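You operate a simulated robot arm through the tools that you are given. There is no shell and no other tool. Be economical: measure what you need, move in short steps, check, and stop when the job is done.

The job below is to be done with a simulated robot arm. You get a single attempt, and the scene is never put back.

Task
Press the blue grommet and orange reflector home in the hand press and lay the plate beside the other one.
Fine: Dial on LOW; pull the table out for the plate and push it in again. Where these are worked on the way, their far stop is far enough and under half their travel is too little: press table.

The check looks at the end state, three seconds after you hand in, the way a careful person would. Anything else that was tipped, shoved, dropped, spilled or broken makes it a failure.

Robot
A 7-joint arm with a two-finger parallel gripper on a trunk, on a base that drives. Base frame: it is fixed to the floor where the robot stands at the start and does not move with it; the origin is under the middle of the robot, x ahead of it, y to its left, z up; the surface under the hand at the start is at about z = 0.9. Readings come in m, rad, newtons and seconds.
With the tool pointing down near the work surface it reaches from about 0.4 to 0.9 m from the robot's upright axis, wherever it stands. Its first joint turns from -2.007 to 2.007 rad. Places, roughly: bench top beside the hand press [0.4, 0.4, 0.9]; low-high dial [0.6, 0, 1.2]; press table [0.6, 0.1, 0.9]. Payload 3.91 kg.
The tool frame sits at the grasp point between the pads (the TCP): z along the fingers, y along the line on which they close. The tips reach 0.03 m beyond it. Largest opening 0.11 m; finger width 0.02, thickness 0.01; the body of the gripper, 0.048 by 0.112 m, starts 0.055 m behind the TCP.
Orientation is that of the tool frame in the base frame, as a unit quaternion [x, y, z, w]. With the fingers straight down and closing along the base's y, the tool's x points along the base's -x, its y along +y and its z along -z.

Tools
- The arm moves only by the tool apply_moves. Its arguments are lists of equal length, an entry for each row: "delta_pos": the shift along the tool's x, y, z in m, a list of three; "angular": the turn, a rotation vector about the tool's x, y, z in rad, a list of three; "claw": the finger opening in m, from 0 to 0.11. In form: {"delta_pos": [[dx, dy, dz], ...], "angular": [[ax, ay, az], ...], "claw": [claw, ...]}. A call has 1 to 12 rows; each row is the pose to reach, as a shift and turn from the pose commanded when the call began, along the tool's axes at that moment. Each row takes 0.2 s and may step no farther than 0.05 m and 0.15 rad from the row before; otherwise, or with a gripper value out of range, the whole call is refused. A pose out of reach is approached as far as the arm can. The call stops where the force on the tool passes 90 N (or 10 N more than at its start, if that is more) or the arm is blocked; 0.2 s more then pass. The fingers move at their own pace (about 0.153 m/s each) and stop on an object; they squeeze with about 25 N. The grip force told is the motor's: it shows also when the fingers shut on nothing. Time passes only in rows, and 0.2 s behind the last, so rows that repeat a pose let the fingers close. It gives the time, the measured TCP pose, the force on the tool (base axes), the opening and the grip force at its end, in the units of the frame above (readings bear some noise), with the torque about the TCP (base axes, N m) and any sound that the robot's microphone picked up.
- Cameras (640 x 400 px; columns grow to the right, rows downward): "scene" is now at [0.2253, 0.2354, 1.5954]; the picture's right is [0.34, -0.94, 0.00], its down [-0.50, -0.18, -0.85] and it looks along [0.79, 0.29, -0.53] (base axes); focal length 214 px, centre (320, 200). "wrist" rides on the gripper at [0.072, 0.017, -0.103] in the tool frame; the picture's right is [-0.23, 0.97, 0.00], its down [-0.76, -0.18, -0.62] and it looks along [-0.61, -0.14, 0.78] (tool axes); focal length 222 px, centre (320, 200).
- snapshot(camera): a new picture of that camera. The clock stands still meanwhile.
- slide_trunk(by): slides the trunk up (or, below 0, down) by that many m; the arm and the scene camera ride with it, the base frame stays. It gives what a move gives, with no picture.
- steer(legs): drives the robot by 1 to 6 legs, each [ahead, left, turn to the left] in m, m and rad, along the robot's own axes; the way and the turn of a leg run together, so that a leg with both is an arc; at most 1.5 m and 3.142 rad a leg. The arm and the cameras ride along, it lands a little off, and it stops where it bumps. It gives what a move gives.
- head_to(pan, tilt): turns the head with the scene camera to pan (to the left, within 1.396 rad either way) and tilt (down, from -0.506 to 1.204), counted from straight ahead of the robot. It gives what a move gives.
- measure_at(camera, pixels): for up to 12 pixels [column, row] of the newest picture of that camera ("zoom" is the newest enlarged one), the place [x, y, z] in the base frame of the surface seen there, good to about 0.002 m. The clock stands still meanwhile.
- close_up(camera, box): a new picture of the part [left, top, right, bottom] of that camera's present view, enlarged. The clock stands still meanwhile.
- hand_in(): hands the job in; it is judged then, once.

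Work in short steps. Measure before you move; look again where a grasp or a placing could have gone wrong, and mend it. You have 80 turns and 68 pictures in all, those below and enlarged ones among them. Open the gripper and draw the arm clear of the work before you hand the job in, unless the task says otherwise; then end with one line.

The tools are called after "Request:" as name(argument=value, ...) on one line, values as JSON. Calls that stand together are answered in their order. apply_moves: Moves the arm, as the interface text tells. Its arguments: {"type":"object","properties":{"delta_pos":{"type":"array"},"angular":{"type":"array"},"claw":{"type":"array"}},"required":["delta_pos","angular","claw"]} The other tools are called the same way: slide_trunk (by) slides the trunk up or down; steer (legs) drives the base; head_to (pan, tilt) turns the head that bears the scene camera; snapshot (camera) takes a picture; measure_at (camera, pixels) gives the place of the surface under pixels of a picture; close_up (camera, box) takes an enlarged picture of a part of a camera's view; hand_in () hands the job in.

At the start:

```text
time: 0.0
position: [0.385, 0.2899, 1.5137]
tool_rot: [0.0, 1.0, 0.001, 0.0]
ft_force: [-0.6, 0.2, -0.2]
ft_torque: [-0.03, 0.0, -0.01]
grip_width: 0.1101
gripper_force: 0.1
trunk travel left (down, up): [-0.925, 0.065]
robot x, y, heading: [0.0007, 0.004, 0.003]
head pan, tilt: [0.351, 0.564]
```

scene: 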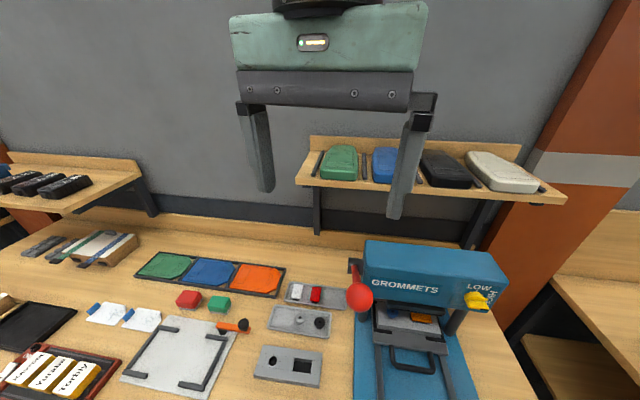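
wrist: 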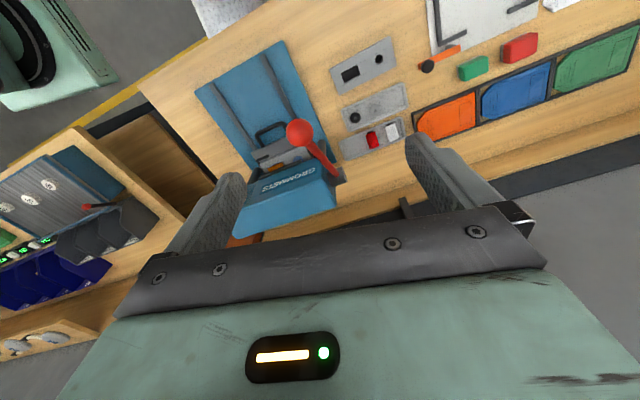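

The scene shows a blue press with a dial at about (478,300), a lever with a red ball at (360,297), and plates around (290,330). I'll enlarge these areas to understand them.

Request:
close_up(camera="scene", box=[340, 230, 520, 400])

Request:
close_up(camera="scene", box=[230, 260, 370, 400])

Request:
close_up(camera="wrist", box=[180, 20, 440, 250])

```text
2.35 times, centred on (430, 315) of scene
```

zoom: 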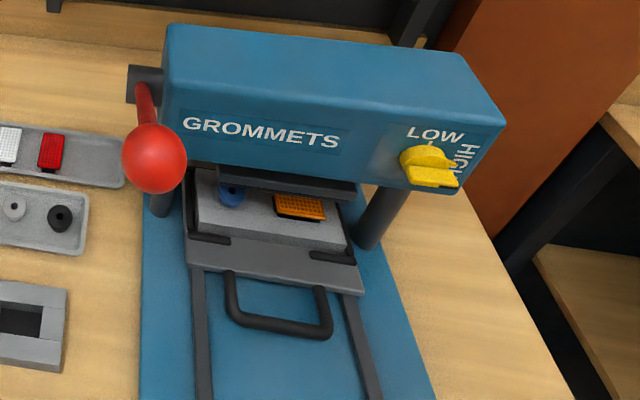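

```text
2.86 times, centred on (300, 330) of scene
```

zoom: 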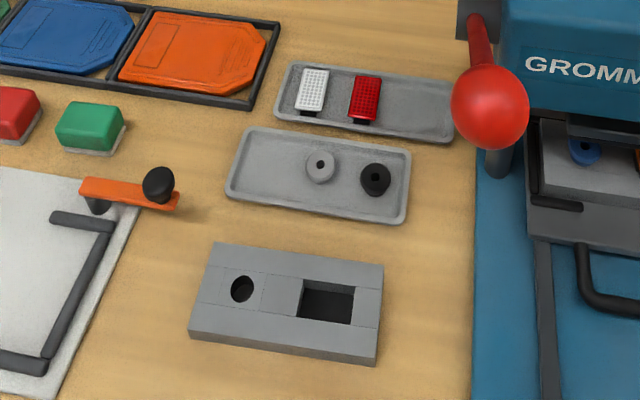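

```text
1.74 times, centred on (310, 135) of wrist
```

zoom: 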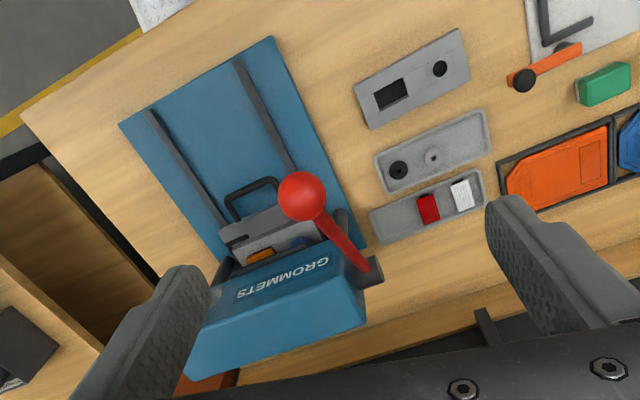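

The press table seems to hold a plate with the blue grommet and orange reflector already. I'll look at the rest of the bench for the "other" plate and measure key places.

Request:
measure_at(camera="scene", pixels=[[360, 297], [478, 290], [400, 290], [410, 320], [423, 317], [412, 369], [260, 345], [323, 352], [318, 388], [254, 378], [302, 366], [345, 375]])

Request:
head_to(pan=0.35, tilt=0.95)

Request:
snapshot(camera="scene")

```text
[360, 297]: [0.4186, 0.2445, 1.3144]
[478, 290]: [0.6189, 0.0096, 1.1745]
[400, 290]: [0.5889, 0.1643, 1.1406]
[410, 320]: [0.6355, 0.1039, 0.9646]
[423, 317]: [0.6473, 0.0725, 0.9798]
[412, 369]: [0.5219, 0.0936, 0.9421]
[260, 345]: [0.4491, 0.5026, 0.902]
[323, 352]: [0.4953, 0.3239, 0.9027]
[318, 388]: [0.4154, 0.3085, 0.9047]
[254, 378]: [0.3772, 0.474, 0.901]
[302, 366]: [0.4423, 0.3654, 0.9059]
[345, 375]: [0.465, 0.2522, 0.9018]
```

```text
time: 0.9
position: [0.3846, 0.2879, 1.5153]
tool_rot: [0.0, 1.0, 0.0, 0.0]
ft_force: [-0.7, -0.2, 0.1]
ft_torque: [-0.03, -0.03, -0.02]
grip_width: 0.1101
gripper_force: 0.0
trunk travel left (down, up): [-0.925, 0.065]
robot x, y, heading: [-0.002, -0.0022, -0.002]
head pan, tilt: [0.351, 0.949]
```

```text
62 pictures are left
```

scene: 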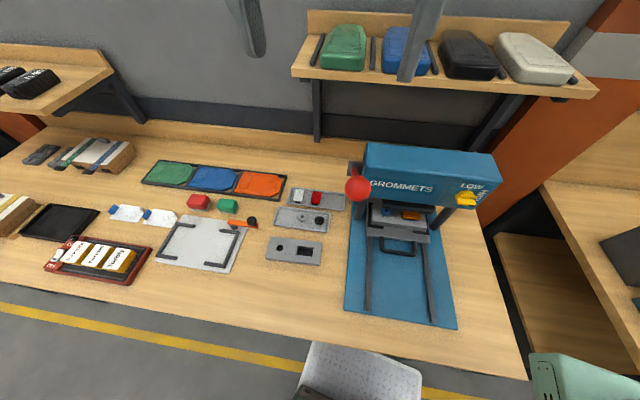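

Now I see the entire bench. I'll zoom in on the press and the bench beside it.

Request:
close_up(camera="scene", box=[340, 140, 500, 240])

Request:
close_up(camera="scene", box=[230, 170, 470, 340])

Request:
close_up(camera="scene", box=[0, 120, 260, 300])

```text
4.00 times, centred on (420, 190) of scene
```

zoom: 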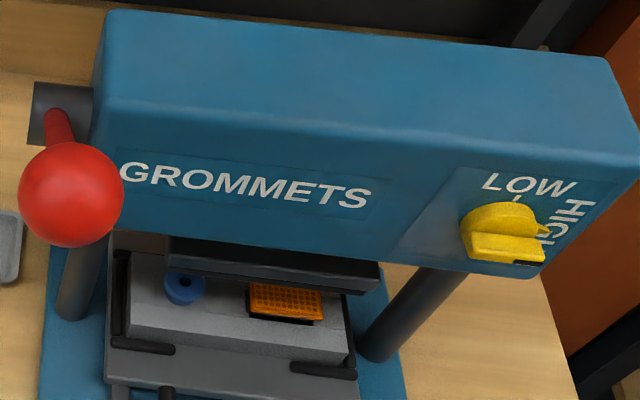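

```text
2.35 times, centred on (350, 255) of scene
```

zoom: 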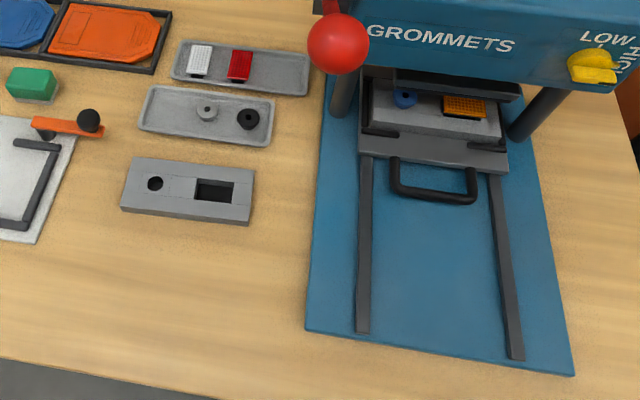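

```text
2.22 times, centred on (130, 210) of scene
```

zoom: 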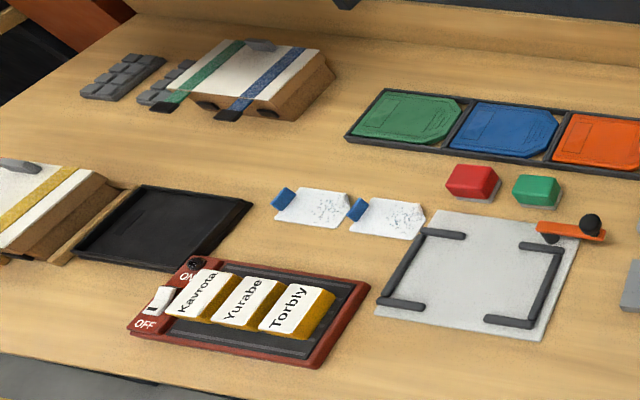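

The dial's pointer appears to be towards HIGH. I'll zoom in closely on the dial and lever pivot and measure.

Request:
close_up(camera="scene", box=[440, 170, 504, 210])

Request:
measure_at(camera="zoom", pixels=[[150, 120], [60, 250], [510, 140], [270, 140], [300, 200], [380, 205], [460, 260], [500, 300], [330, 250], [430, 300], [300, 330], [230, 200]])

Request:
close_up(camera="scene", box=[340, 140, 420, 240])

Request:
measure_at(camera="scene", pixels=[[357, 188], [354, 168], [350, 165], [375, 150], [375, 185], [440, 195], [495, 170], [412, 207], [380, 207], [431, 212], [398, 252], [385, 248]])

```text
10.00 times, centred on (472, 190) of scene
```

zoom: 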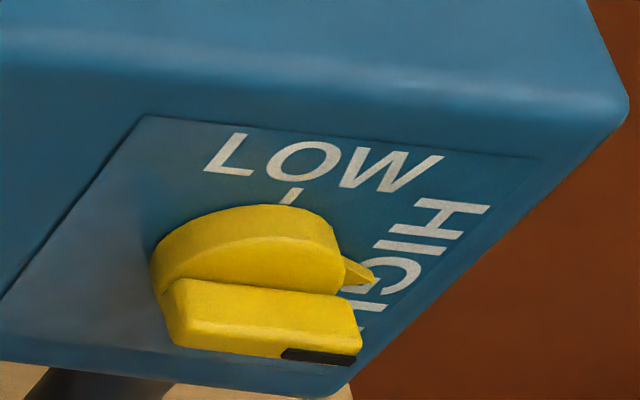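

```text
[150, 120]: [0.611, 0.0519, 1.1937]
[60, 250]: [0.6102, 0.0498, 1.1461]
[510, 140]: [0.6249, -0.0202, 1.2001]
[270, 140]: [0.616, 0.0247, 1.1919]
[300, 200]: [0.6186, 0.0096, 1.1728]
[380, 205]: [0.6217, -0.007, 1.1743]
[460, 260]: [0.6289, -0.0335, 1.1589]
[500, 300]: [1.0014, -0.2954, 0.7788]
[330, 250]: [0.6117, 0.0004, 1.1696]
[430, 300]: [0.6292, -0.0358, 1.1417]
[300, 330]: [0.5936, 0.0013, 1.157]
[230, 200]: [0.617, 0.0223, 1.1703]
```

```text
4.00 times, centred on (380, 190) of scene
```

zoom: 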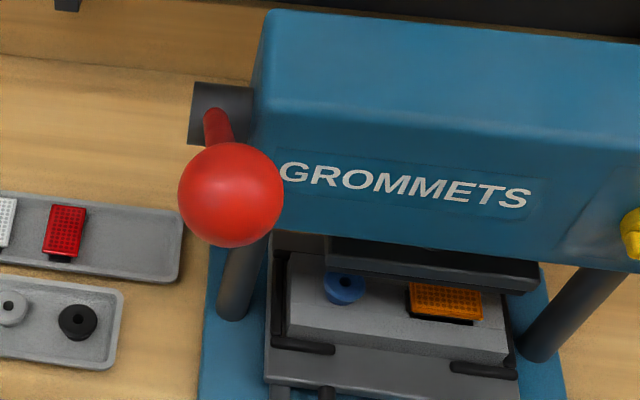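

```text
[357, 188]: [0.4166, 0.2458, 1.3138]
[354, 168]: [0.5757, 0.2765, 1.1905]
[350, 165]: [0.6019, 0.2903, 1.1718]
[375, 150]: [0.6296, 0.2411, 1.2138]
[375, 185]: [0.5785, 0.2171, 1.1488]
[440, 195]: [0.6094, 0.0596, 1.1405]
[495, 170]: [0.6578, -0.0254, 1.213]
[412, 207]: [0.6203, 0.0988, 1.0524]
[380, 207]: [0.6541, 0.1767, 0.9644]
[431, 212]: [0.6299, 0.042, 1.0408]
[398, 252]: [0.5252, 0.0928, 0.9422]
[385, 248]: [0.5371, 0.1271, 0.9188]
```

The dial bar lies horizontally, towards HIGH; it must turn 90° to LOW. The press face normal is about (-0.98,-0.19,0). I'll back up a little so that the arm has space to point the tool forwards.

Request:
steer(legs=[[-0.2, 0, 0]])

Request:
apply_moves(delta_pos=[[-0.015, -0.028, 0.019], [-0.03, -0.056, 0.038], [-0.045, -0.085, 0.057], [-0.06, -0.113, 0.076], [-0.075, -0.141, 0.095], [-0.09, -0.169, 0.115], [-0.105, -0.197, 0.134], [-0.12, -0.225, 0.153], [-0.135, -0.254, 0.172], [-0.15, -0.282, 0.191], [-0.165, -0.31, 0.21]], angular=[[0, -0.143, 0], [0, -0.286, 0], [0, -0.428, 0], [0, -0.571, 0], [0, -0.714, 0], [0, -0.857, 0], [0, -1.0, 0], [0, -1.142, 0], [0, -1.285, 0], [0, -1.428, 0], [0, -1.571, 0]], claw=[0.11, 0.11, 0.11, 0.11, 0.11, 0.11, 0.11, 0.11, 0.11, 0.11, 0.11])

```text
time: 2.5
position: [0.1833, 0.2894, 1.5132]
tool_rot: [-0.001, 1.0, 0.0, 0.0]
ft_force: [-0.8, 0.6, 0.4]
ft_torque: [0.02, 0.03, 0.01]
grip_width: 0.1098
gripper_force: 0.0
trunk travel left (down, up): [-0.925, 0.065]
robot x, y, heading: [-0.2007, -0.0002, 0.003]
head pan, tilt: [0.351, 0.949]
```

```text
time: 4.9
position: [0.4224, 0.0636, 1.2727]
tool_rot: [0.001, 0.706, 0.002, 0.708]
ft_force: [-0.6, 0.7, 1.0]
ft_torque: [0.0, -0.01, -0.05]
grip_width: 0.1099
gripper_force: 0.0
out of reach, approached as far as the arm can: row 7, 8, 9, 10, 11
trunk travel left (down, up): [-0.925, 0.065]
robot x, y, heading: [-0.201, 0.0028, 0.002]
head pan, tilt: [0.351, 0.949]
```

The arm is upright-forward now at (0.42,0.06,1.27) but is short of room near the body. I'll lower the trunk and back off some more, then look with the wrist camera.

Request:
steer(legs=[[-0.12, 0, 0]])

Request:
slide_trunk(by=-0.12)

Request:
snapshot(camera="wrist")

```text
time: 6.1
position: [0.3029, 0.0629, 1.2721]
tool_rot: [-0.001, 0.707, 0.001, 0.707]
ft_force: [0.1, -0.2, 0.5]
ft_torque: [-0.02, 0.0, 0.01]
grip_width: 0.1099
gripper_force: 0.1
trunk travel left (down, up): [-0.925, 0.065]
robot x, y, heading: [-0.319, 0.001, 0.003]
head pan, tilt: [0.351, 0.949]
```

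```text
time: 7.6
position: [0.3022, 0.0642, 1.1527]
tool_rot: [-0.001, 0.708, 0.002, 0.706]
ft_force: [-0.1, 0.2, -0.5]
ft_torque: [-0.03, 0.0, -0.02]
grip_width: 0.1099
gripper_force: 0.1
trunk travel left (down, up): [-0.805, 0.185]
robot x, y, heading: [-0.3212, -0.0009, 0.004]
head pan, tilt: [0.351, 0.949]
```

```text
56 pictures are left
```

wrist: 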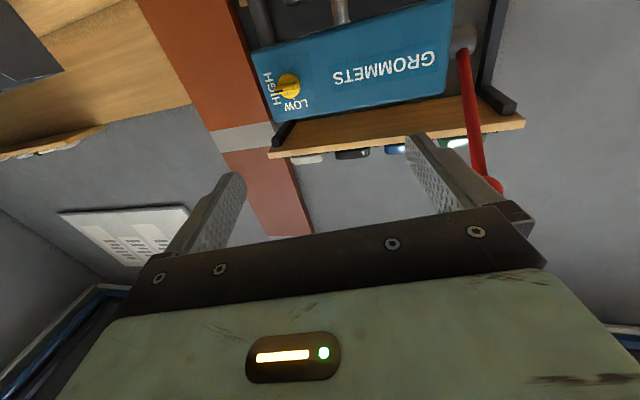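

The wrist view shows the dial at (288,86), upside-down, pointer to the HIGH side. I'll zoom in and measure it.

Request:
close_up(camera="wrist", box=[256, 62, 328, 122])

Request:
measure_at(camera="zoom", pixels=[[210, 130], [210, 200], [210, 240], [350, 200], [350, 270], [350, 130], [280, 100], [280, 200], [280, 290], [140, 300], [400, 200], [180, 240]])

```text
6.67 times, centred on (292, 92) of wrist
```

zoom: 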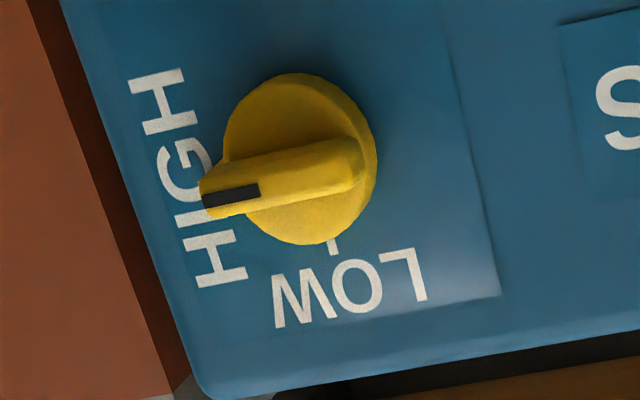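

```text
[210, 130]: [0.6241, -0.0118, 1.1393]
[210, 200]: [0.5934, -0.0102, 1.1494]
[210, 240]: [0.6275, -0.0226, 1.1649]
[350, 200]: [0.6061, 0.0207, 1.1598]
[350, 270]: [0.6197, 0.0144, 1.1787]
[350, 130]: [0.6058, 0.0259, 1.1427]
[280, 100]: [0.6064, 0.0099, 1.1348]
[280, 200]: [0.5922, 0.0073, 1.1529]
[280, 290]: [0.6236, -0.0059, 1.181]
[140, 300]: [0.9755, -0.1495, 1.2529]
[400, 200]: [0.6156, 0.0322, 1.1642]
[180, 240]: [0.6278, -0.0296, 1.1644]
```

Dial centre is about (0.607,0.0135,1.149), bar front at x≈0.592. I'll yaw the tool 0.193 rad and move to 9 cm in front of the dial.

Request:
apply_moves(delta_pos=[[0.001, -0.015, 0.037], [0.002, -0.03, 0.073], [0.003, -0.045, 0.11], [0.004, -0.06, 0.146], [0.004, -0.074, 0.183]], angular=[[-0.04, 0, 0], [-0.08, 0, 0], [-0.12, 0, 0], [-0.16, 0, 0], [-0.193, 0, 0]], claw=[0.09, 0.07, 0.06, 0.05, 0.05])

Request:
apply_moves(delta_pos=[[0, 0, 0], [0, 0, 0], [0, 0, 0], [0, 0, 0], [0, 0, 0], [0, 0, 0], [0, 0, 0], [0, 0, 0], [0, 0, 0], [0, 0, 0], [0, 0, 0]], angular=[[0, 0, 0.143], [0, 0, 0.286], [0, 0, 0.428], [0, 0, 0.571], [0, 0, 0.714], [0, 0, 0.857], [0, 0, 1.0], [0, 0, 1.142], [0, 0, 1.285], [0, 0, 1.428], [0, 0, 1.571]], claw=[0.05, 0.05, 0.05, 0.05, 0.05, 0.05, 0.05, 0.05, 0.05, 0.05, 0.05])

Request:
snapshot(camera="wrist")

```text
time: 8.8
position: [0.4664, 0.0673, 1.1605]
tool_rot: [-0.049, 0.708, 0.042, 0.703]
ft_force: [-0.1, -0.5, 0.1]
ft_torque: [-0.02, 0.05, 0.01]
grip_width: 0.0501
gripper_force: 0.2
out of reach, approached as far as the arm can: row 3, 4, 5
trunk travel left (down, up): [-0.805, 0.185]
robot x, y, heading: [-0.3208, 0.0, -0.0]
head pan, tilt: [0.351, 0.949]
```

```text
time: 11.2
position: [0.4769, 0.0487, 1.2816]
tool_rot: [0.481, 0.567, 0.5, 0.444]
ft_force: [-0.4, 0.8, 0.6]
ft_torque: [-0.02, 0.03, -0.05]
grip_width: 0.0499
gripper_force: 0.1
out of reach, approached as far as the arm can: row 1, 2, 3, 4, 5, 6, 7, 8, 9, 10, 11
trunk travel left (down, up): [-0.805, 0.185]
robot x, y, heading: [-0.3223, -0.0029, -0.001]
head pan, tilt: [0.351, 0.949]
```

```text
54 pictures are left
```

wrist: 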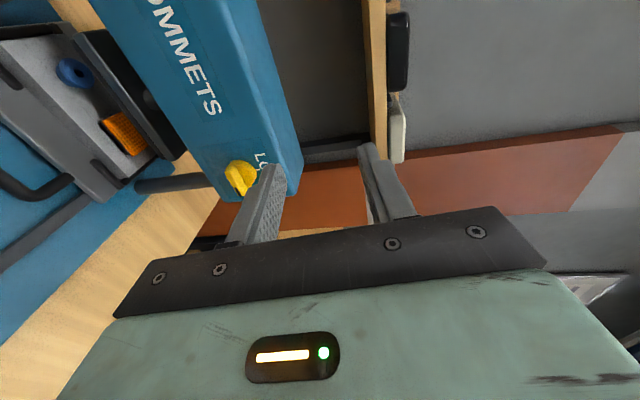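

The arm can't reach low enough with a horizontal tool at this trunk height. I'll back off, lower the trunk by 0.25 m, and try again.

Request:
steer(legs=[[-0.1, 0, 0]])

Request:
slide_trunk(by=-0.25)

Request:
apply_moves(delta_pos=[[0, 0, 0]], angular=[[0, 0, 0]], claw=[0.05])

```text
time: 12.3
position: [0.3788, 0.0488, 1.281]
tool_rot: [0.479, 0.568, 0.5, 0.444]
ft_force: [0.2, 0.9, 0.3]
ft_torque: [-0.01, 0.02, 0.01]
grip_width: 0.05
gripper_force: 0.1
trunk travel left (down, up): [-0.805, 0.185]
robot x, y, heading: [-0.4202, 0.0009, 0.001]
head pan, tilt: [0.351, 0.949]
```

```text
time: 14.9
position: [0.3784, 0.0492, 1.0296]
tool_rot: [0.48, 0.569, 0.5, 0.443]
ft_force: [-0.4, 0.5, -0.4]
ft_torque: [-0.01, 0.02, 0.01]
grip_width: 0.0501
gripper_force: 0.0
trunk travel left (down, up): [-0.555, 0.435]
robot x, y, heading: [-0.4201, 0.0023, 0.002]
head pan, tilt: [0.351, 0.949]
```

```text
time: 15.3
position: [0.3773, 0.0476, 1.0304]
tool_rot: [0.48, 0.568, 0.5, 0.444]
ft_force: [0.3, 0.2, -0.3]
ft_torque: [-0.04, -0.01, 0.0]
grip_width: 0.0502
gripper_force: 0.0
trunk travel left (down, up): [-0.555, 0.435]
robot x, y, heading: [-0.4231, -0.0003, 0.003]
head pan, tilt: [0.351, 0.949]
```

Commanded pose follows. Now correct the orientation to z=(0.981,0.192,0), y up, and move to the pre-grasp position.

Request:
apply_moves(delta_pos=[[-0.015, 0.025, 0.017], [-0.03, 0.051, 0.034], [-0.046, 0.076, 0.051], [-0.061, 0.102, 0.068], [-0.076, 0.127, 0.0855], [-0.076, 0.127, 0.0855]], angular=[[-0.021, 0.01, 0.004], [-0.042, 0.02, 0.009], [-0.064, 0.029, 0.013], [-0.085, 0.039, 0.018], [-0.106, 0.049, 0.022], [-0.106, 0.049, 0.022]], claw=[0.05, 0.05, 0.05, 0.05, 0.05, 0.05])

Request:
snapshot(camera="wrist")

```text
time: 16.7
position: [0.4878, -0.0091, 1.1504]
tool_rot: [0.449, 0.546, 0.546, 0.45]
ft_force: [0.7, 0.2, -0.5]
ft_torque: [0.01, 0.0, 0.0]
grip_width: 0.0501
gripper_force: 0.1
trunk travel left (down, up): [-0.555, 0.435]
robot x, y, heading: [-0.4257, -0.0025, 0.002]
head pan, tilt: [0.351, 0.949]
```

```text
53 pictures are left
```

wrist: 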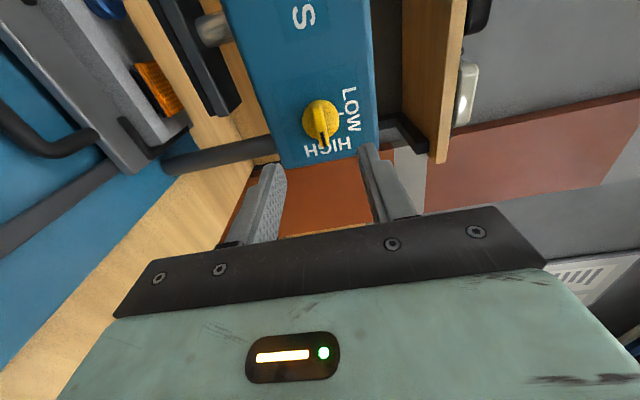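

Reached the pre-grasp. I'll refine the dial centre with a close-up.

Request:
close_up(camera="wrist", box=[280, 80, 376, 140])

Request:
measure_at(camera="wrist", pixels=[[306, 120], [319, 104], [337, 118], [310, 107], [332, 110], [318, 120], [322, 138], [330, 130], [310, 130], [324, 128]])

```text
6.67 times, centred on (328, 110) of wrist
```

zoom: 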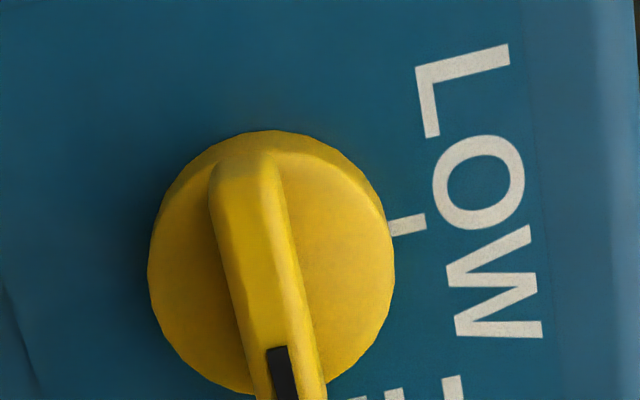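

```text
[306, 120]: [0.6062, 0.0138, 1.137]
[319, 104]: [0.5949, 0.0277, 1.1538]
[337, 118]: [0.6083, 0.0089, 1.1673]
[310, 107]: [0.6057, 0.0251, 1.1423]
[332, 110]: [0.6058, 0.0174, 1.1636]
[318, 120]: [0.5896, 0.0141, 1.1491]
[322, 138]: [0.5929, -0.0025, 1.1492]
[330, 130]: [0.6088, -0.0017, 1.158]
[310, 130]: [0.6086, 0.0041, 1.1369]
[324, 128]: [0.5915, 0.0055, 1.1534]
```

Dial centre (0.607,0.0135,1.151), axis aligned. Advance 0.0875 and close on the bar.

Request:
apply_moves(delta_pos=[[0, 0, 0.03], [0, 0, 0.06], [0, 0, 0.0875], [0, 0, 0.0875], [0, 0, 0.0875], [0, 0, 0.0875]], angular=[[0, 0, 0], [0, 0, 0], [0, 0, 0], [0, 0, 0], [0, 0, 0], [0, 0, 0]], claw=[0.05, 0.05, 0.05, 0.0, 0.0, 0.0])

```text
time: 18.1
position: [0.5743, 0.0093, 1.1507]
tool_rot: [0.45, 0.547, 0.545, 0.449]
ft_force: [-7.0, -3.4, -8.7]
ft_torque: [-0.01, 0.08, 0.29]
grip_width: 0.01
gripper_force: 45.0
trunk travel left (down, up): [-0.555, 0.435]
robot x, y, heading: [-0.4153, -0.0034, 0.002]
head pan, tilt: [0.351, 0.949]
```

Bar gripped (0.010 m). Rotate -90° about the tool axis to LOW.

Request:
apply_moves(delta_pos=[[0, 0, 0], [0, 0, 0], [0, 0, 0], [0, 0, 0], [0, 0, 0], [0, 0, 0], [0, 0, 0], [0, 0, 0], [0, 0, 0], [0, 0, 0], [0, 0, 0], [0, 0, 0]], angular=[[0, 0, -0.143], [0, 0, -0.286], [0, 0, -0.428], [0, 0, -0.571], [0, 0, -0.714], [0, 0, -0.857], [0, 0, -1.0], [0, 0, -1.142], [0, 0, -1.285], [0, 0, -1.428], [0, 0, -1.571], [0, 0, -1.571]], claw=[0, 0, 0, 0, 0, 0, 0, 0, 0, 0, 0, 0])

```text
time: 20.7
position: [0.5754, 0.003, 1.1449]
tool_rot: [-0.067, 0.706, 0.066, 0.702]
ft_force: [-6.8, -21.9, -33.3]
ft_torque: [0.03, 0.82, -0.16]
grip_width: 0.0102
gripper_force: 44.6
trunk travel left (down, up): [-0.555, 0.435]
robot x, y, heading: [-0.4205, -0.0025, 0.004]
head pan, tilt: [0.351, 0.949]
```

Rotated. Open, withdraw and check the dial.

Request:
apply_moves(delta_pos=[[0, 0, 0], [0, 0, 0], [0, 0, -0.04], [0, 0, -0.08], [0, 0, -0.12], [0, 0, -0.12]], angular=[[0, 0, 0], [0, 0, 0], [0, 0, 0], [0, 0, 0], [0, 0, 0], [0, 0, 0]], claw=[0.05, 0.05, 0.05, 0.05, 0.05, 0.05])

Request:
snapshot(camera="wrist")

Request:
close_up(camera="wrist", box=[240, 0, 400, 140])

```text
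time: 22.1
position: [0.4534, -0.013, 1.1488]
tool_rot: [-0.069, 0.705, 0.069, 0.703]
ft_force: [0.2, 1.2, 0.4]
ft_torque: [-0.02, 0.0, 0.0]
grip_width: 0.0502
gripper_force: 0.0
trunk travel left (down, up): [-0.555, 0.435]
robot x, y, heading: [-0.4225, -0.0037, 0.007]
head pan, tilt: [0.351, 0.949]
```

```text
51 pictures are left
```

wrist: 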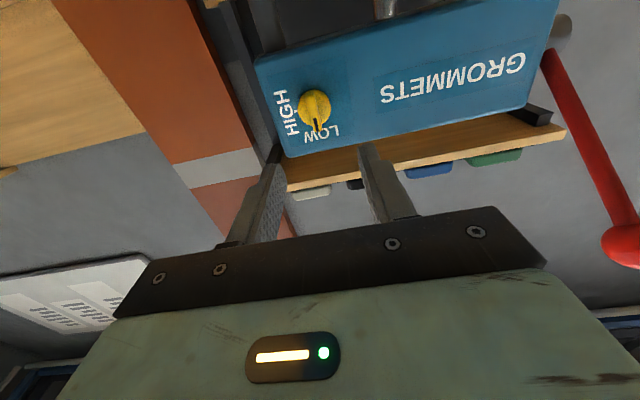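

```text
2.86 times, centred on (320, 70) of wrist
```

zoom: 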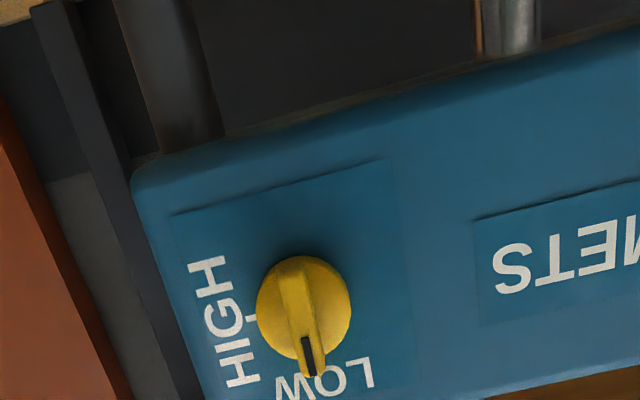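

The pointer now stands at LOW. Next the lever: aim the head at the ball to measure its centre and the pivot.

Request:
head_to(pan=0.0, tilt=0.2)

Request:
snapshot(camera="scene")

```text
time: 23.2
position: [0.4553, -0.0129, 1.1499]
tool_rot: [-0.068, 0.704, 0.068, 0.704]
ft_force: [0.0, -0.4, 0.9]
ft_torque: [0.03, 0.01, 0.01]
grip_width: 0.0503
gripper_force: 0.0
trunk travel left (down, up): [-0.555, 0.435]
robot x, y, heading: [-0.4238, 0.0003, 0.005]
head pan, tilt: [0.0, 0.201]
```

```text
49 pictures are left
```

scene: 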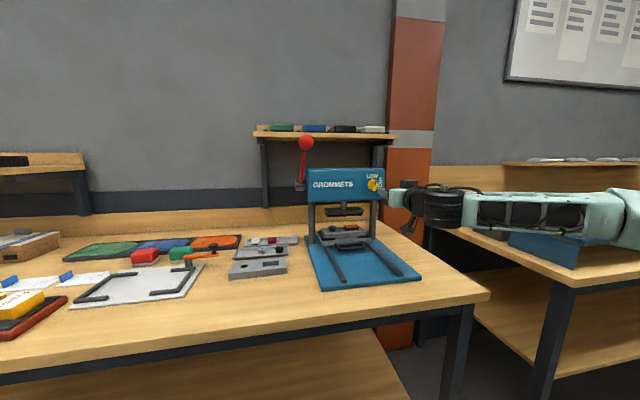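

Request:
close_up(camera="scene", box=[280, 130, 400, 205])

Request:
measure_at(camera="zoom", pixels=[[138, 65], [138, 28], [138, 102], [98, 65], [178, 65], [125, 150], [117, 250], [112, 300], [110, 265], [420, 300], [490, 300]])

```text
5.33 times, centred on (340, 168) of scene
```

zoom: 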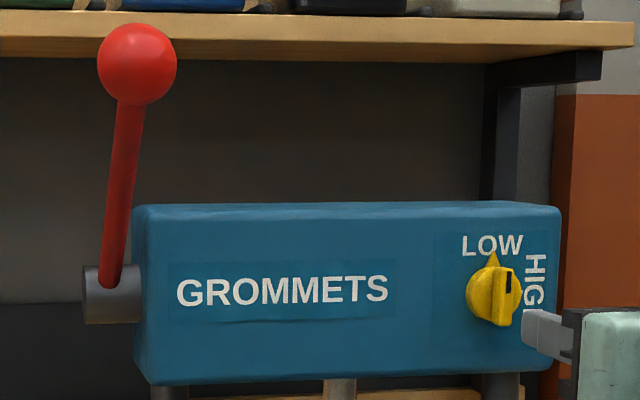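

```text
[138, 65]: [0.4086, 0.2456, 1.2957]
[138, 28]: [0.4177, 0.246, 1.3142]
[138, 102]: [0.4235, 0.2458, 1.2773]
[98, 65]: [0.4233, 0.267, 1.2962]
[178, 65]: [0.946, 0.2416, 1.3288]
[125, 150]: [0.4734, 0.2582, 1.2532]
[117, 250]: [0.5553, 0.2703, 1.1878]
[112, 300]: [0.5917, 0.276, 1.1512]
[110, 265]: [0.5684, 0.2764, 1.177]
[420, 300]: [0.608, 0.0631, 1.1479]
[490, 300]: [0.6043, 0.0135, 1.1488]
```

Ball centre ≈ (0.431,0.247,1.296), pivot ≈ (0.602,0.28,1.157), radius ≈ 0.223. I'll go in front of the ball with the tool forward and open fingers.

Request:
apply_moves(delta_pos=[[-0.02, 0.037, -0.03], [-0.042, 0.074, -0.05], [-0.063, 0.111, -0.0734], [-0.084, 0.149, -0.0734], [-0.105, 0.186, -0.0734], [-0.126, 0.223, -0.0734], [-0.146, 0.26, -0.0734], [-0.146, 0.26, -0.0734]], angular=[[0, 0, 0], [0, 0, 0], [0, 0, 0], [0, 0, 0], [0, 0, 0], [0, 0, 0], [0, 0, 0], [0, 0, 0]], claw=[0.05, 0.06, 0.07, 0.08, 0.08, 0.08, 0.08, 0.08])

Request:
snapshot(camera="wrist")

```text
refused: row 1 steps farther than a row can; nothing moved
```

```text
47 pictures are left
```

wrist: 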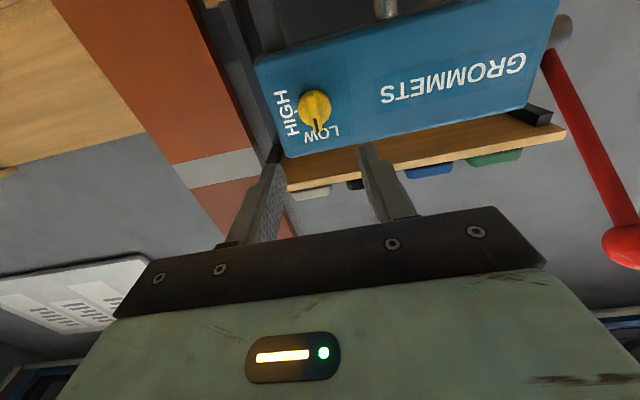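

Row 1 was a touch too long; redo with even steps.

Request:
apply_moves(delta_pos=[[-0.015, 0.026, -0.03], [-0.03, 0.055, -0.06], [-0.053, 0.095, -0.0734], [-0.075, 0.136, -0.0734], [-0.098, 0.177, -0.0734], [-0.12, 0.218, -0.0734], [-0.146, 0.26, -0.0734], [-0.146, 0.26, -0.0734]], angular=[[0, 0, 0], [0, 0, 0], [0, 0, 0], [0, 0, 0], [0, 0, 0], [0, 0, 0], [0, 0, 0], [0, 0, 0]], claw=[0.05, 0.06, 0.07, 0.08, 0.08, 0.08, 0.08, 0.08])

Request:
snapshot(camera="wrist")

```text
time: 25.0
position: [0.3331, 0.2264, 1.2985]
tool_rot: [-0.068, 0.705, 0.068, 0.703]
ft_force: [-0.9, -0.1, 0.6]
ft_torque: [-0.01, 0.02, 0.02]
grip_width: 0.0801
gripper_force: 0.0
trunk travel left (down, up): [-0.555, 0.435]
robot x, y, heading: [-0.4231, -0.0028, 0.006]
head pan, tilt: [0.0, 0.201]
```

```text
46 pictures are left
```

wrist: 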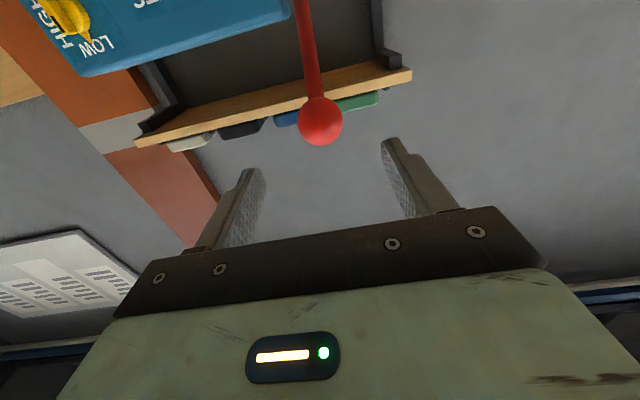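

Ball (320,120) is between the fingers. Advance 0.09 and close.

Request:
apply_moves(delta_pos=[[0.001, 0.001, 0.03], [0.002, 0.002, 0.06], [0.002, 0.002, 0.092], [0.002, 0.002, 0.092], [0.002, 0.002, 0.092], [0.002, 0.002, 0.092]], angular=[[0, 0, 0], [0, 0, 0], [0, 0, 0], [0, 0, 0], [0, 0, 0], [0, 0, 0]], claw=[0.08, 0.08, 0.08, 0.0, 0.0, 0.0])

```text
time: 26.4
position: [0.4222, 0.2462, 1.2954]
tool_rot: [-0.068, 0.704, 0.068, 0.703]
ft_force: [1.5, 0.3, -3.0]
ft_torque: [0.07, 0.12, 0.05]
grip_width: 0.0414
gripper_force: 45.8
trunk travel left (down, up): [-0.555, 0.435]
robot x, y, heading: [-0.4198, -0.0016, 0.006]
head pan, tilt: [0.0, 0.201]
```

Ball held. Pull it down along the arc, first half.

Request:
apply_moves(delta_pos=[[0.0237, 0, -0.0165], [0.0495, 0, -0.0299], [0.0767, 0, -0.0398], [0.105, 0, -0.0461]], angular=[[0, 0, 0], [0, 0, 0], [0, 0, 0], [0, 0, 0]], claw=[0, 0, 0, 0])

```text
time: 27.4
position: [0.3758, 0.2373, 1.1886]
tool_rot: [-0.067, 0.704, 0.067, 0.704]
ft_force: [-3.8, -2.4, 7.9]
ft_torque: [0.0, -1.33, -0.02]
grip_width: 0.0411
gripper_force: 45.4
trunk travel left (down, up): [-0.555, 0.435]
robot x, y, heading: [-0.4221, -0.0013, 0.007]
head pan, tilt: [0.0, 0.201]
```

Lever follows freely (~8 N). Continue further down the arc.

Request:
apply_moves(delta_pos=[[0.0288, 0, -0.0026], [0.0578, 0, -0.0014], [0.0863, 0, 0.0036], [0.114, 0, 0.0121]], angular=[[0, 0, 0], [0, 0, 0], [0, 0, 0], [0, 0, 0]], claw=[0, 0, 0, 0])

Request:
snapshot(camera="scene")

```text
time: 28.4
position: [0.3868, 0.2383, 1.0748]
tool_rot: [-0.068, 0.705, 0.068, 0.703]
ft_force: [-7.0, -12.0, 2.9]
ft_torque: [0.02, -0.47, -0.09]
grip_width: 0.0413
gripper_force: 44.7
trunk travel left (down, up): [-0.555, 0.435]
robot x, y, heading: [-0.4169, -0.0015, 0.005]
head pan, tilt: [0.0, 0.201]
```

```text
45 pictures are left
```

scene: 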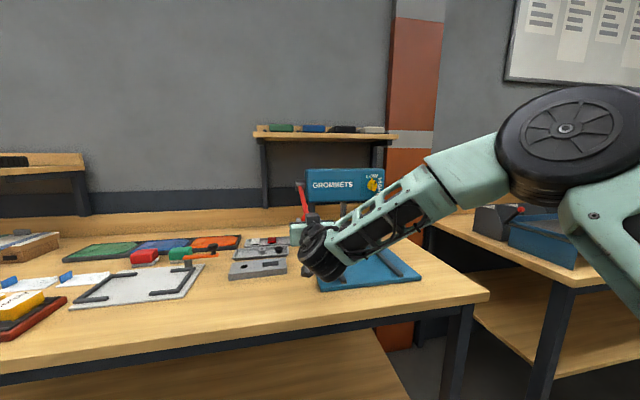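

Still no stop. Continue carefully until the stop is felt.

Request:
apply_moves(delta_pos=[[0.0135, 0, 0.0057], [0.0263, 0, 0.0121], [0.0387, 0, 0.0195], [0.0508, 0, 0.0275]], angular=[[0, 0, 0], [0, 0, 0], [0, 0, 0], [0, 0, 0]], claw=[0, 0, 0, 0])

Request:
snapshot(camera="wrist")

```text
time: 29.4
position: [0.4169, 0.2456, 1.023]
tool_rot: [-0.07, 0.705, 0.069, 0.703]
ft_force: [-0.3, 0.0, 0.6]
ft_torque: [-0.02, 0.02, 0.03]
grip_width: 0.0
gripper_force: 37.7
trunk travel left (down, up): [-0.555, 0.435]
robot x, y, heading: [-0.4211, -0.0012, 0.005]
head pan, tilt: [0.0, 0.201]
```

```text
44 pictures are left
```

wrist: 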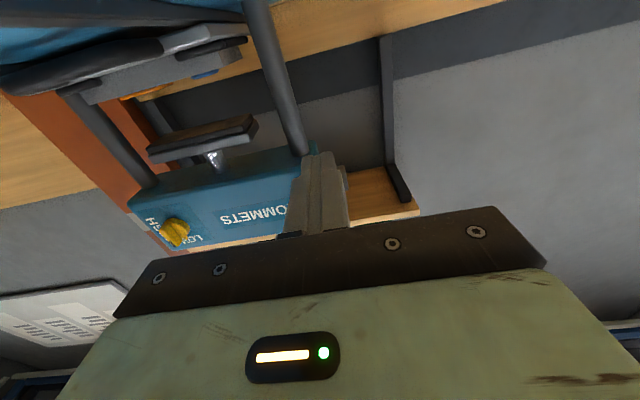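

The ball slipped out of the grip near the end; back off and inspect where the lever is and whether the pieces are pressed.

Request:
apply_moves(delta_pos=[[0, 0, -0.04], [0, 0, -0.08], [0, 0, -0.1]], angular=[[0, 0, 0], [0, 0, 0], [0, 0, 0]], claw=[0.0, 0.0, 0.0])

Request:
snapshot(camera="wrist")

Request:
close_up(camera="scene", box=[260, 120, 420, 290])

```text
time: 30.2
position: [0.3173, 0.2237, 1.0238]
tool_rot: [-0.069, 0.704, 0.069, 0.703]
ft_force: [-0.3, 0.7, -0.7]
ft_torque: [0.02, -0.01, 0.02]
grip_width: 0.0
gripper_force: 37.7
trunk travel left (down, up): [-0.555, 0.435]
robot x, y, heading: [-0.4223, -0.0015, 0.008]
head pan, tilt: [0.0, 0.201]
```

```text
43 pictures are left
```

wrist: 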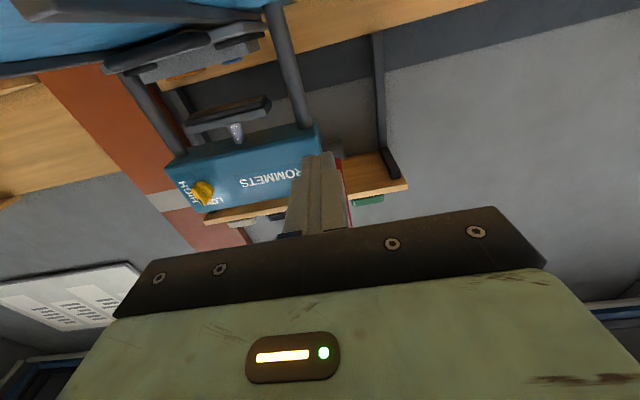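

```text
2.35 times, centred on (340, 205) of scene
```

zoom: 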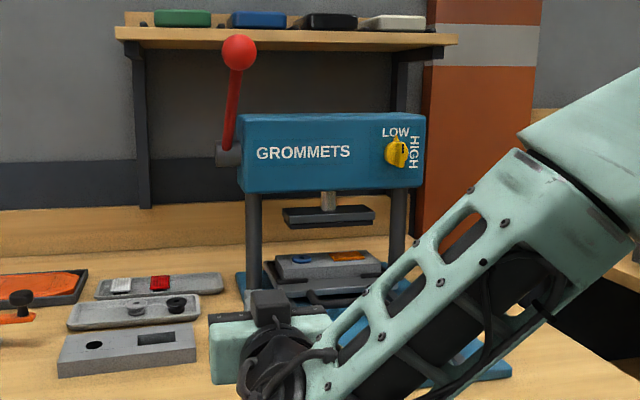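

The lever has sprung back up. Zoom on the plate to see whether the pieces sit flush.

Request:
close_up(camera="scene", box=[316, 208, 376, 248])

Request:
measure_at(camera="zoom", pixels=[[200, 190], [165, 200], [200, 182], [380, 170], [330, 160], [440, 165], [280, 195], [280, 170], [300, 230], [300, 60], [150, 240], [420, 100]])

```text
10.00 times, centred on (346, 228) of scene
```

zoom: 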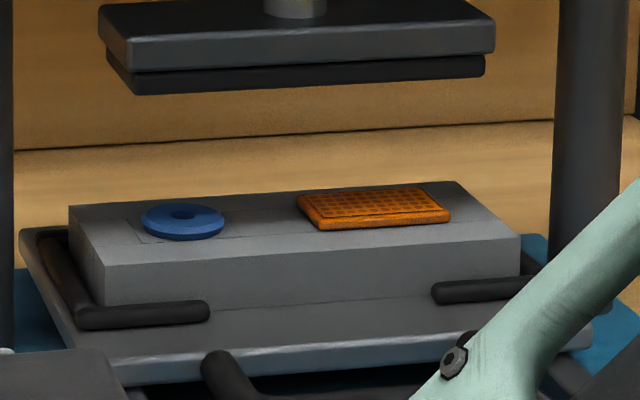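

```text
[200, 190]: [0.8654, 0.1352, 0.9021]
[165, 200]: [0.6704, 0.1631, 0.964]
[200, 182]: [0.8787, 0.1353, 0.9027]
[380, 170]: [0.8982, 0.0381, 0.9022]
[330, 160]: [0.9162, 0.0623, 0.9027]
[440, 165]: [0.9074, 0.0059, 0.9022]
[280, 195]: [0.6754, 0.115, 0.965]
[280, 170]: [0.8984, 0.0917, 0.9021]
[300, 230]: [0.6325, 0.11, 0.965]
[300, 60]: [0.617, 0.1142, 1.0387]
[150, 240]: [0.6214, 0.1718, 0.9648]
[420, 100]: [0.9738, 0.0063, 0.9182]
```

Request:
measure_at(camera="zoom", pixels=[[320, 203], [380, 200], [435, 195], [330, 222], [160, 215], [205, 215], [180, 232], [182, 212], [480, 205], [260, 230], [100, 215], [390, 215]])

```text
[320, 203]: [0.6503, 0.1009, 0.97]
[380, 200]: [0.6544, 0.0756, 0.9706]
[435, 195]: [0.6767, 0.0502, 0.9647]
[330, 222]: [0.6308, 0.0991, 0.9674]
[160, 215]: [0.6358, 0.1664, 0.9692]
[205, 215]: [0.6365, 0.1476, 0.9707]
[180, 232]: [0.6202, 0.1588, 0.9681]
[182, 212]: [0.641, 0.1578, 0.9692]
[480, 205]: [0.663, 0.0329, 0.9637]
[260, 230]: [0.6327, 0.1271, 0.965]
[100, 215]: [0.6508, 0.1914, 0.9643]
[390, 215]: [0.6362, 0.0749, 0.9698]
```

Orange top dropped from 0.980 to 0.970 and both pieces look flat, so they pressed. Now pitch the tool down while rising, then reposition for the table handle.

Request:
apply_moves(delta_pos=[[-0.02, 0, -0.005], [-0.04, 0, -0.01], [-0.06, 0, -0.015], [-0.08, 0, -0.02], [-0.1, 0, -0.02], [-0.12, 0, -0.02], [-0.14, 0, -0.02], [-0.16, 0, -0.02], [-0.18, 0, -0.02], [-0.19, 0, -0.02], [-0.2, 0, -0.02]], angular=[[0, 0.143, 0], [0, 0.286, 0], [0, 0.428, 0], [0, 0.571, 0], [0, 0.714, 0], [0, 0.857, 0], [0, 1.0, 0], [0, 1.142, 0], [0, 1.285, 0], [0, 1.428, 0], [0, 1.571, 0]], claw=[0.03, 0.03, 0.03, 0.03, 0.03, 0.03, 0.03, 0.03, 0.03, 0.03, 0.03])

Request:
slide_trunk(by=0.2)

Request:
steer(legs=[[0.25, -0.1, 0]])

Request:
head_to(pan=0.1, tilt=0.8)

Request:
snapshot(camera="scene")

```text
time: 32.6
position: [0.2874, 0.2064, 1.2095]
tool_rot: [-0.095, 0.995, 0.002, 0.031]
ft_force: [-0.4, -0.4, 0.2]
ft_torque: [0.07, -0.04, -0.02]
grip_width: 0.0298
gripper_force: 0.1
out of reach, approached as far as the arm can: row 11
trunk travel left (down, up): [-0.555, 0.435]
robot x, y, heading: [-0.4186, -0.0011, 0.006]
head pan, tilt: [0.0, 0.201]
```

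```text
time: 34.8
position: [0.2874, 0.2066, 1.4101]
tool_rot: [-0.093, 0.995, 0.002, 0.03]
ft_force: [-0.1, 0.0, -0.2]
ft_torque: [0.02, 0.0, -0.04]
grip_width: 0.03
gripper_force: 0.2
trunk travel left (down, up): [-0.755, 0.235]
robot x, y, heading: [-0.4229, -0.0007, 0.0]
head pan, tilt: [0.0, 0.201]
```

```text
time: 36.7
position: [0.5447, 0.1067, 1.41]
tool_rot: [-0.092, 0.995, 0.002, 0.031]
ft_force: [0.5, -0.2, 0.9]
ft_torque: [0.0, 0.03, 0.02]
grip_width: 0.0299
gripper_force: 0.0
trunk travel left (down, up): [-0.755, 0.235]
robot x, y, heading: [-0.1658, -0.0975, -0.004]
head pan, tilt: [0.0, 0.201]
```

```text
time: 37.7
position: [0.5452, 0.1058, 1.409]
tool_rot: [-0.092, 0.995, 0.002, 0.03]
ft_force: [-0.1, 0.9, -0.2]
ft_torque: [0.0, 0.01, 0.01]
grip_width: 0.0301
gripper_force: 0.0
trunk travel left (down, up): [-0.755, 0.235]
robot x, y, heading: [-0.1654, -0.0983, -0.001]
head pan, tilt: [0.099, 0.799]
```

```text
40 pictures are left
```

scene: 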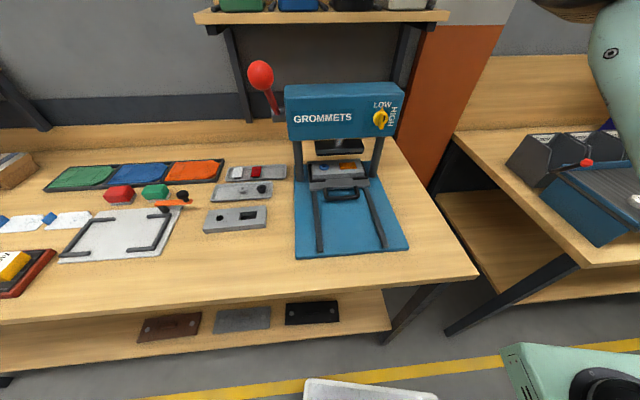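

Good view. Zoom on the press table and measure handle and plate.

Request:
close_up(camera="scene", box=[290, 140, 410, 260])

Request:
measure_at(camera="zoom", pixels=[[190, 240], [190, 280], [270, 290], [340, 280], [335, 235], [230, 240], [100, 210], [380, 190], [150, 400], [420, 390], [270, 260], [120, 260]])

Request:
close_up(camera="scene", box=[195, 155, 305, 245])

Request:
measure_at(camera="zoom", pixels=[[85, 315], [420, 290], [420, 325], [60, 370], [415, 355], [60, 410], [430, 400], [200, 420], [520, 420], [450, 250], [90, 280], [250, 335]])

```text
3.33 times, centred on (350, 200) of scene
```

zoom: 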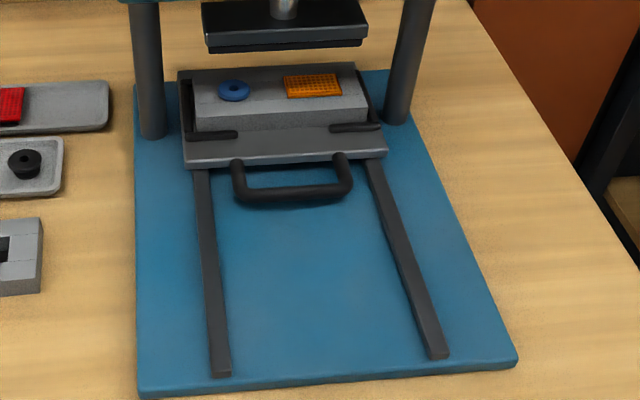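

```text
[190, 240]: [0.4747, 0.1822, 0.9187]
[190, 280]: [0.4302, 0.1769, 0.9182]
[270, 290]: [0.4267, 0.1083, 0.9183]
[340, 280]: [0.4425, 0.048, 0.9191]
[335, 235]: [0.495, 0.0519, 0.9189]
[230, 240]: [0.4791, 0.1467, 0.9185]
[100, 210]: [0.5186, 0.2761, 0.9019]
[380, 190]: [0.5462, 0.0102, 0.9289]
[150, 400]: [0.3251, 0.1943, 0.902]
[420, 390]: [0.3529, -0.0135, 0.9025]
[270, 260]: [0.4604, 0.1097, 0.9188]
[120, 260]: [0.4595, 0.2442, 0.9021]
```

```text
4.44 times, centred on (250, 200) of scene
```

zoom: 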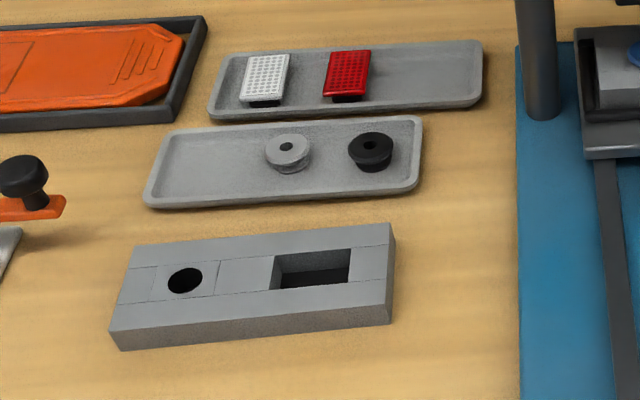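

```text
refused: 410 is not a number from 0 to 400
```

Request:
measure_at(camera="zoom", pixels=[[140, 250], [385, 228], [385, 305], [118, 322], [122, 348], [388, 325], [200, 380], [350, 370], [505, 300], [515, 390], [250, 220], [230, 290]])

Request:
measure_at(camera="scene", pixels=[[340, 197], [326, 199], [353, 196], [325, 191], [357, 189], [340, 187], [340, 193], [340, 178], [312, 180], [361, 175], [313, 165], [359, 162]])

Request:
close_up(camera="scene", box=[305, 155, 375, 205])

Request:
measure_at(camera="zoom", pixels=[[315, 330], [200, 340], [430, 320], [320, 345], [130, 160], [110, 85], [480, 130], [450, 70], [300, 100], [300, 145], [190, 290], [250, 260]])

```text
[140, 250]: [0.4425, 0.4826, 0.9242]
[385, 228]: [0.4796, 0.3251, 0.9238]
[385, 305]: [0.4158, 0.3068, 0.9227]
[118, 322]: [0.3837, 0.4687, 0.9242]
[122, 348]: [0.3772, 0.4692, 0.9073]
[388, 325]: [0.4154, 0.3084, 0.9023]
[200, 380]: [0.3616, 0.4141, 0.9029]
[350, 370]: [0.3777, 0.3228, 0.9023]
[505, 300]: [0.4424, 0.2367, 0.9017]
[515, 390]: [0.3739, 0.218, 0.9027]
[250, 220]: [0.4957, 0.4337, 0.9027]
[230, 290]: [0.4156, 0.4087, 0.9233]
```

```text
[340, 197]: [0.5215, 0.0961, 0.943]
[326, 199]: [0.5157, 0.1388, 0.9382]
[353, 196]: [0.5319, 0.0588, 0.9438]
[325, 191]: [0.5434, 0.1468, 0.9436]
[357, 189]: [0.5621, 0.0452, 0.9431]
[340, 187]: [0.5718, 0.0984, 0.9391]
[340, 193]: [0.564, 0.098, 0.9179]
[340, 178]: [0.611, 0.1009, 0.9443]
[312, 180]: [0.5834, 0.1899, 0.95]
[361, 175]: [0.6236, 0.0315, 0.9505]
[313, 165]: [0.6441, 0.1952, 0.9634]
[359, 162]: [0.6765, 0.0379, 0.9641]
```

```text
8.00 times, centred on (340, 180) of scene
```

zoom: 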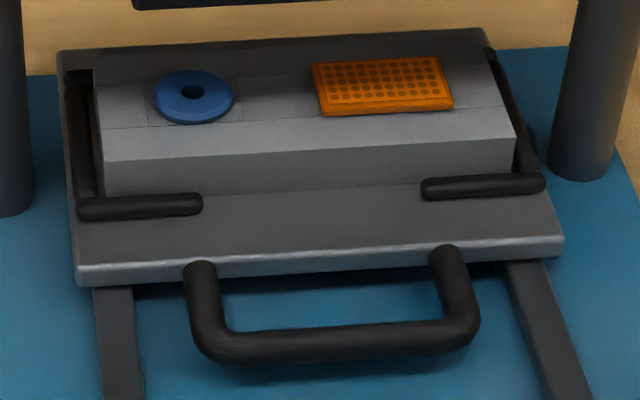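

```text
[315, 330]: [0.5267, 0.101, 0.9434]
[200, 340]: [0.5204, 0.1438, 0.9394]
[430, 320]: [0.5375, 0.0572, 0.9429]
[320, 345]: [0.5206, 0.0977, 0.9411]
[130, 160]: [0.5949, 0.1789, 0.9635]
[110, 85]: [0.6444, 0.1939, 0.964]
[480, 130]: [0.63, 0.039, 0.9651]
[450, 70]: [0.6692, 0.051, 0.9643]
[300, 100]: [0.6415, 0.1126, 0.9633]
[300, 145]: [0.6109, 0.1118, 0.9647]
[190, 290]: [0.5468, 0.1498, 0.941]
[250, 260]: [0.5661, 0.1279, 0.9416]
```

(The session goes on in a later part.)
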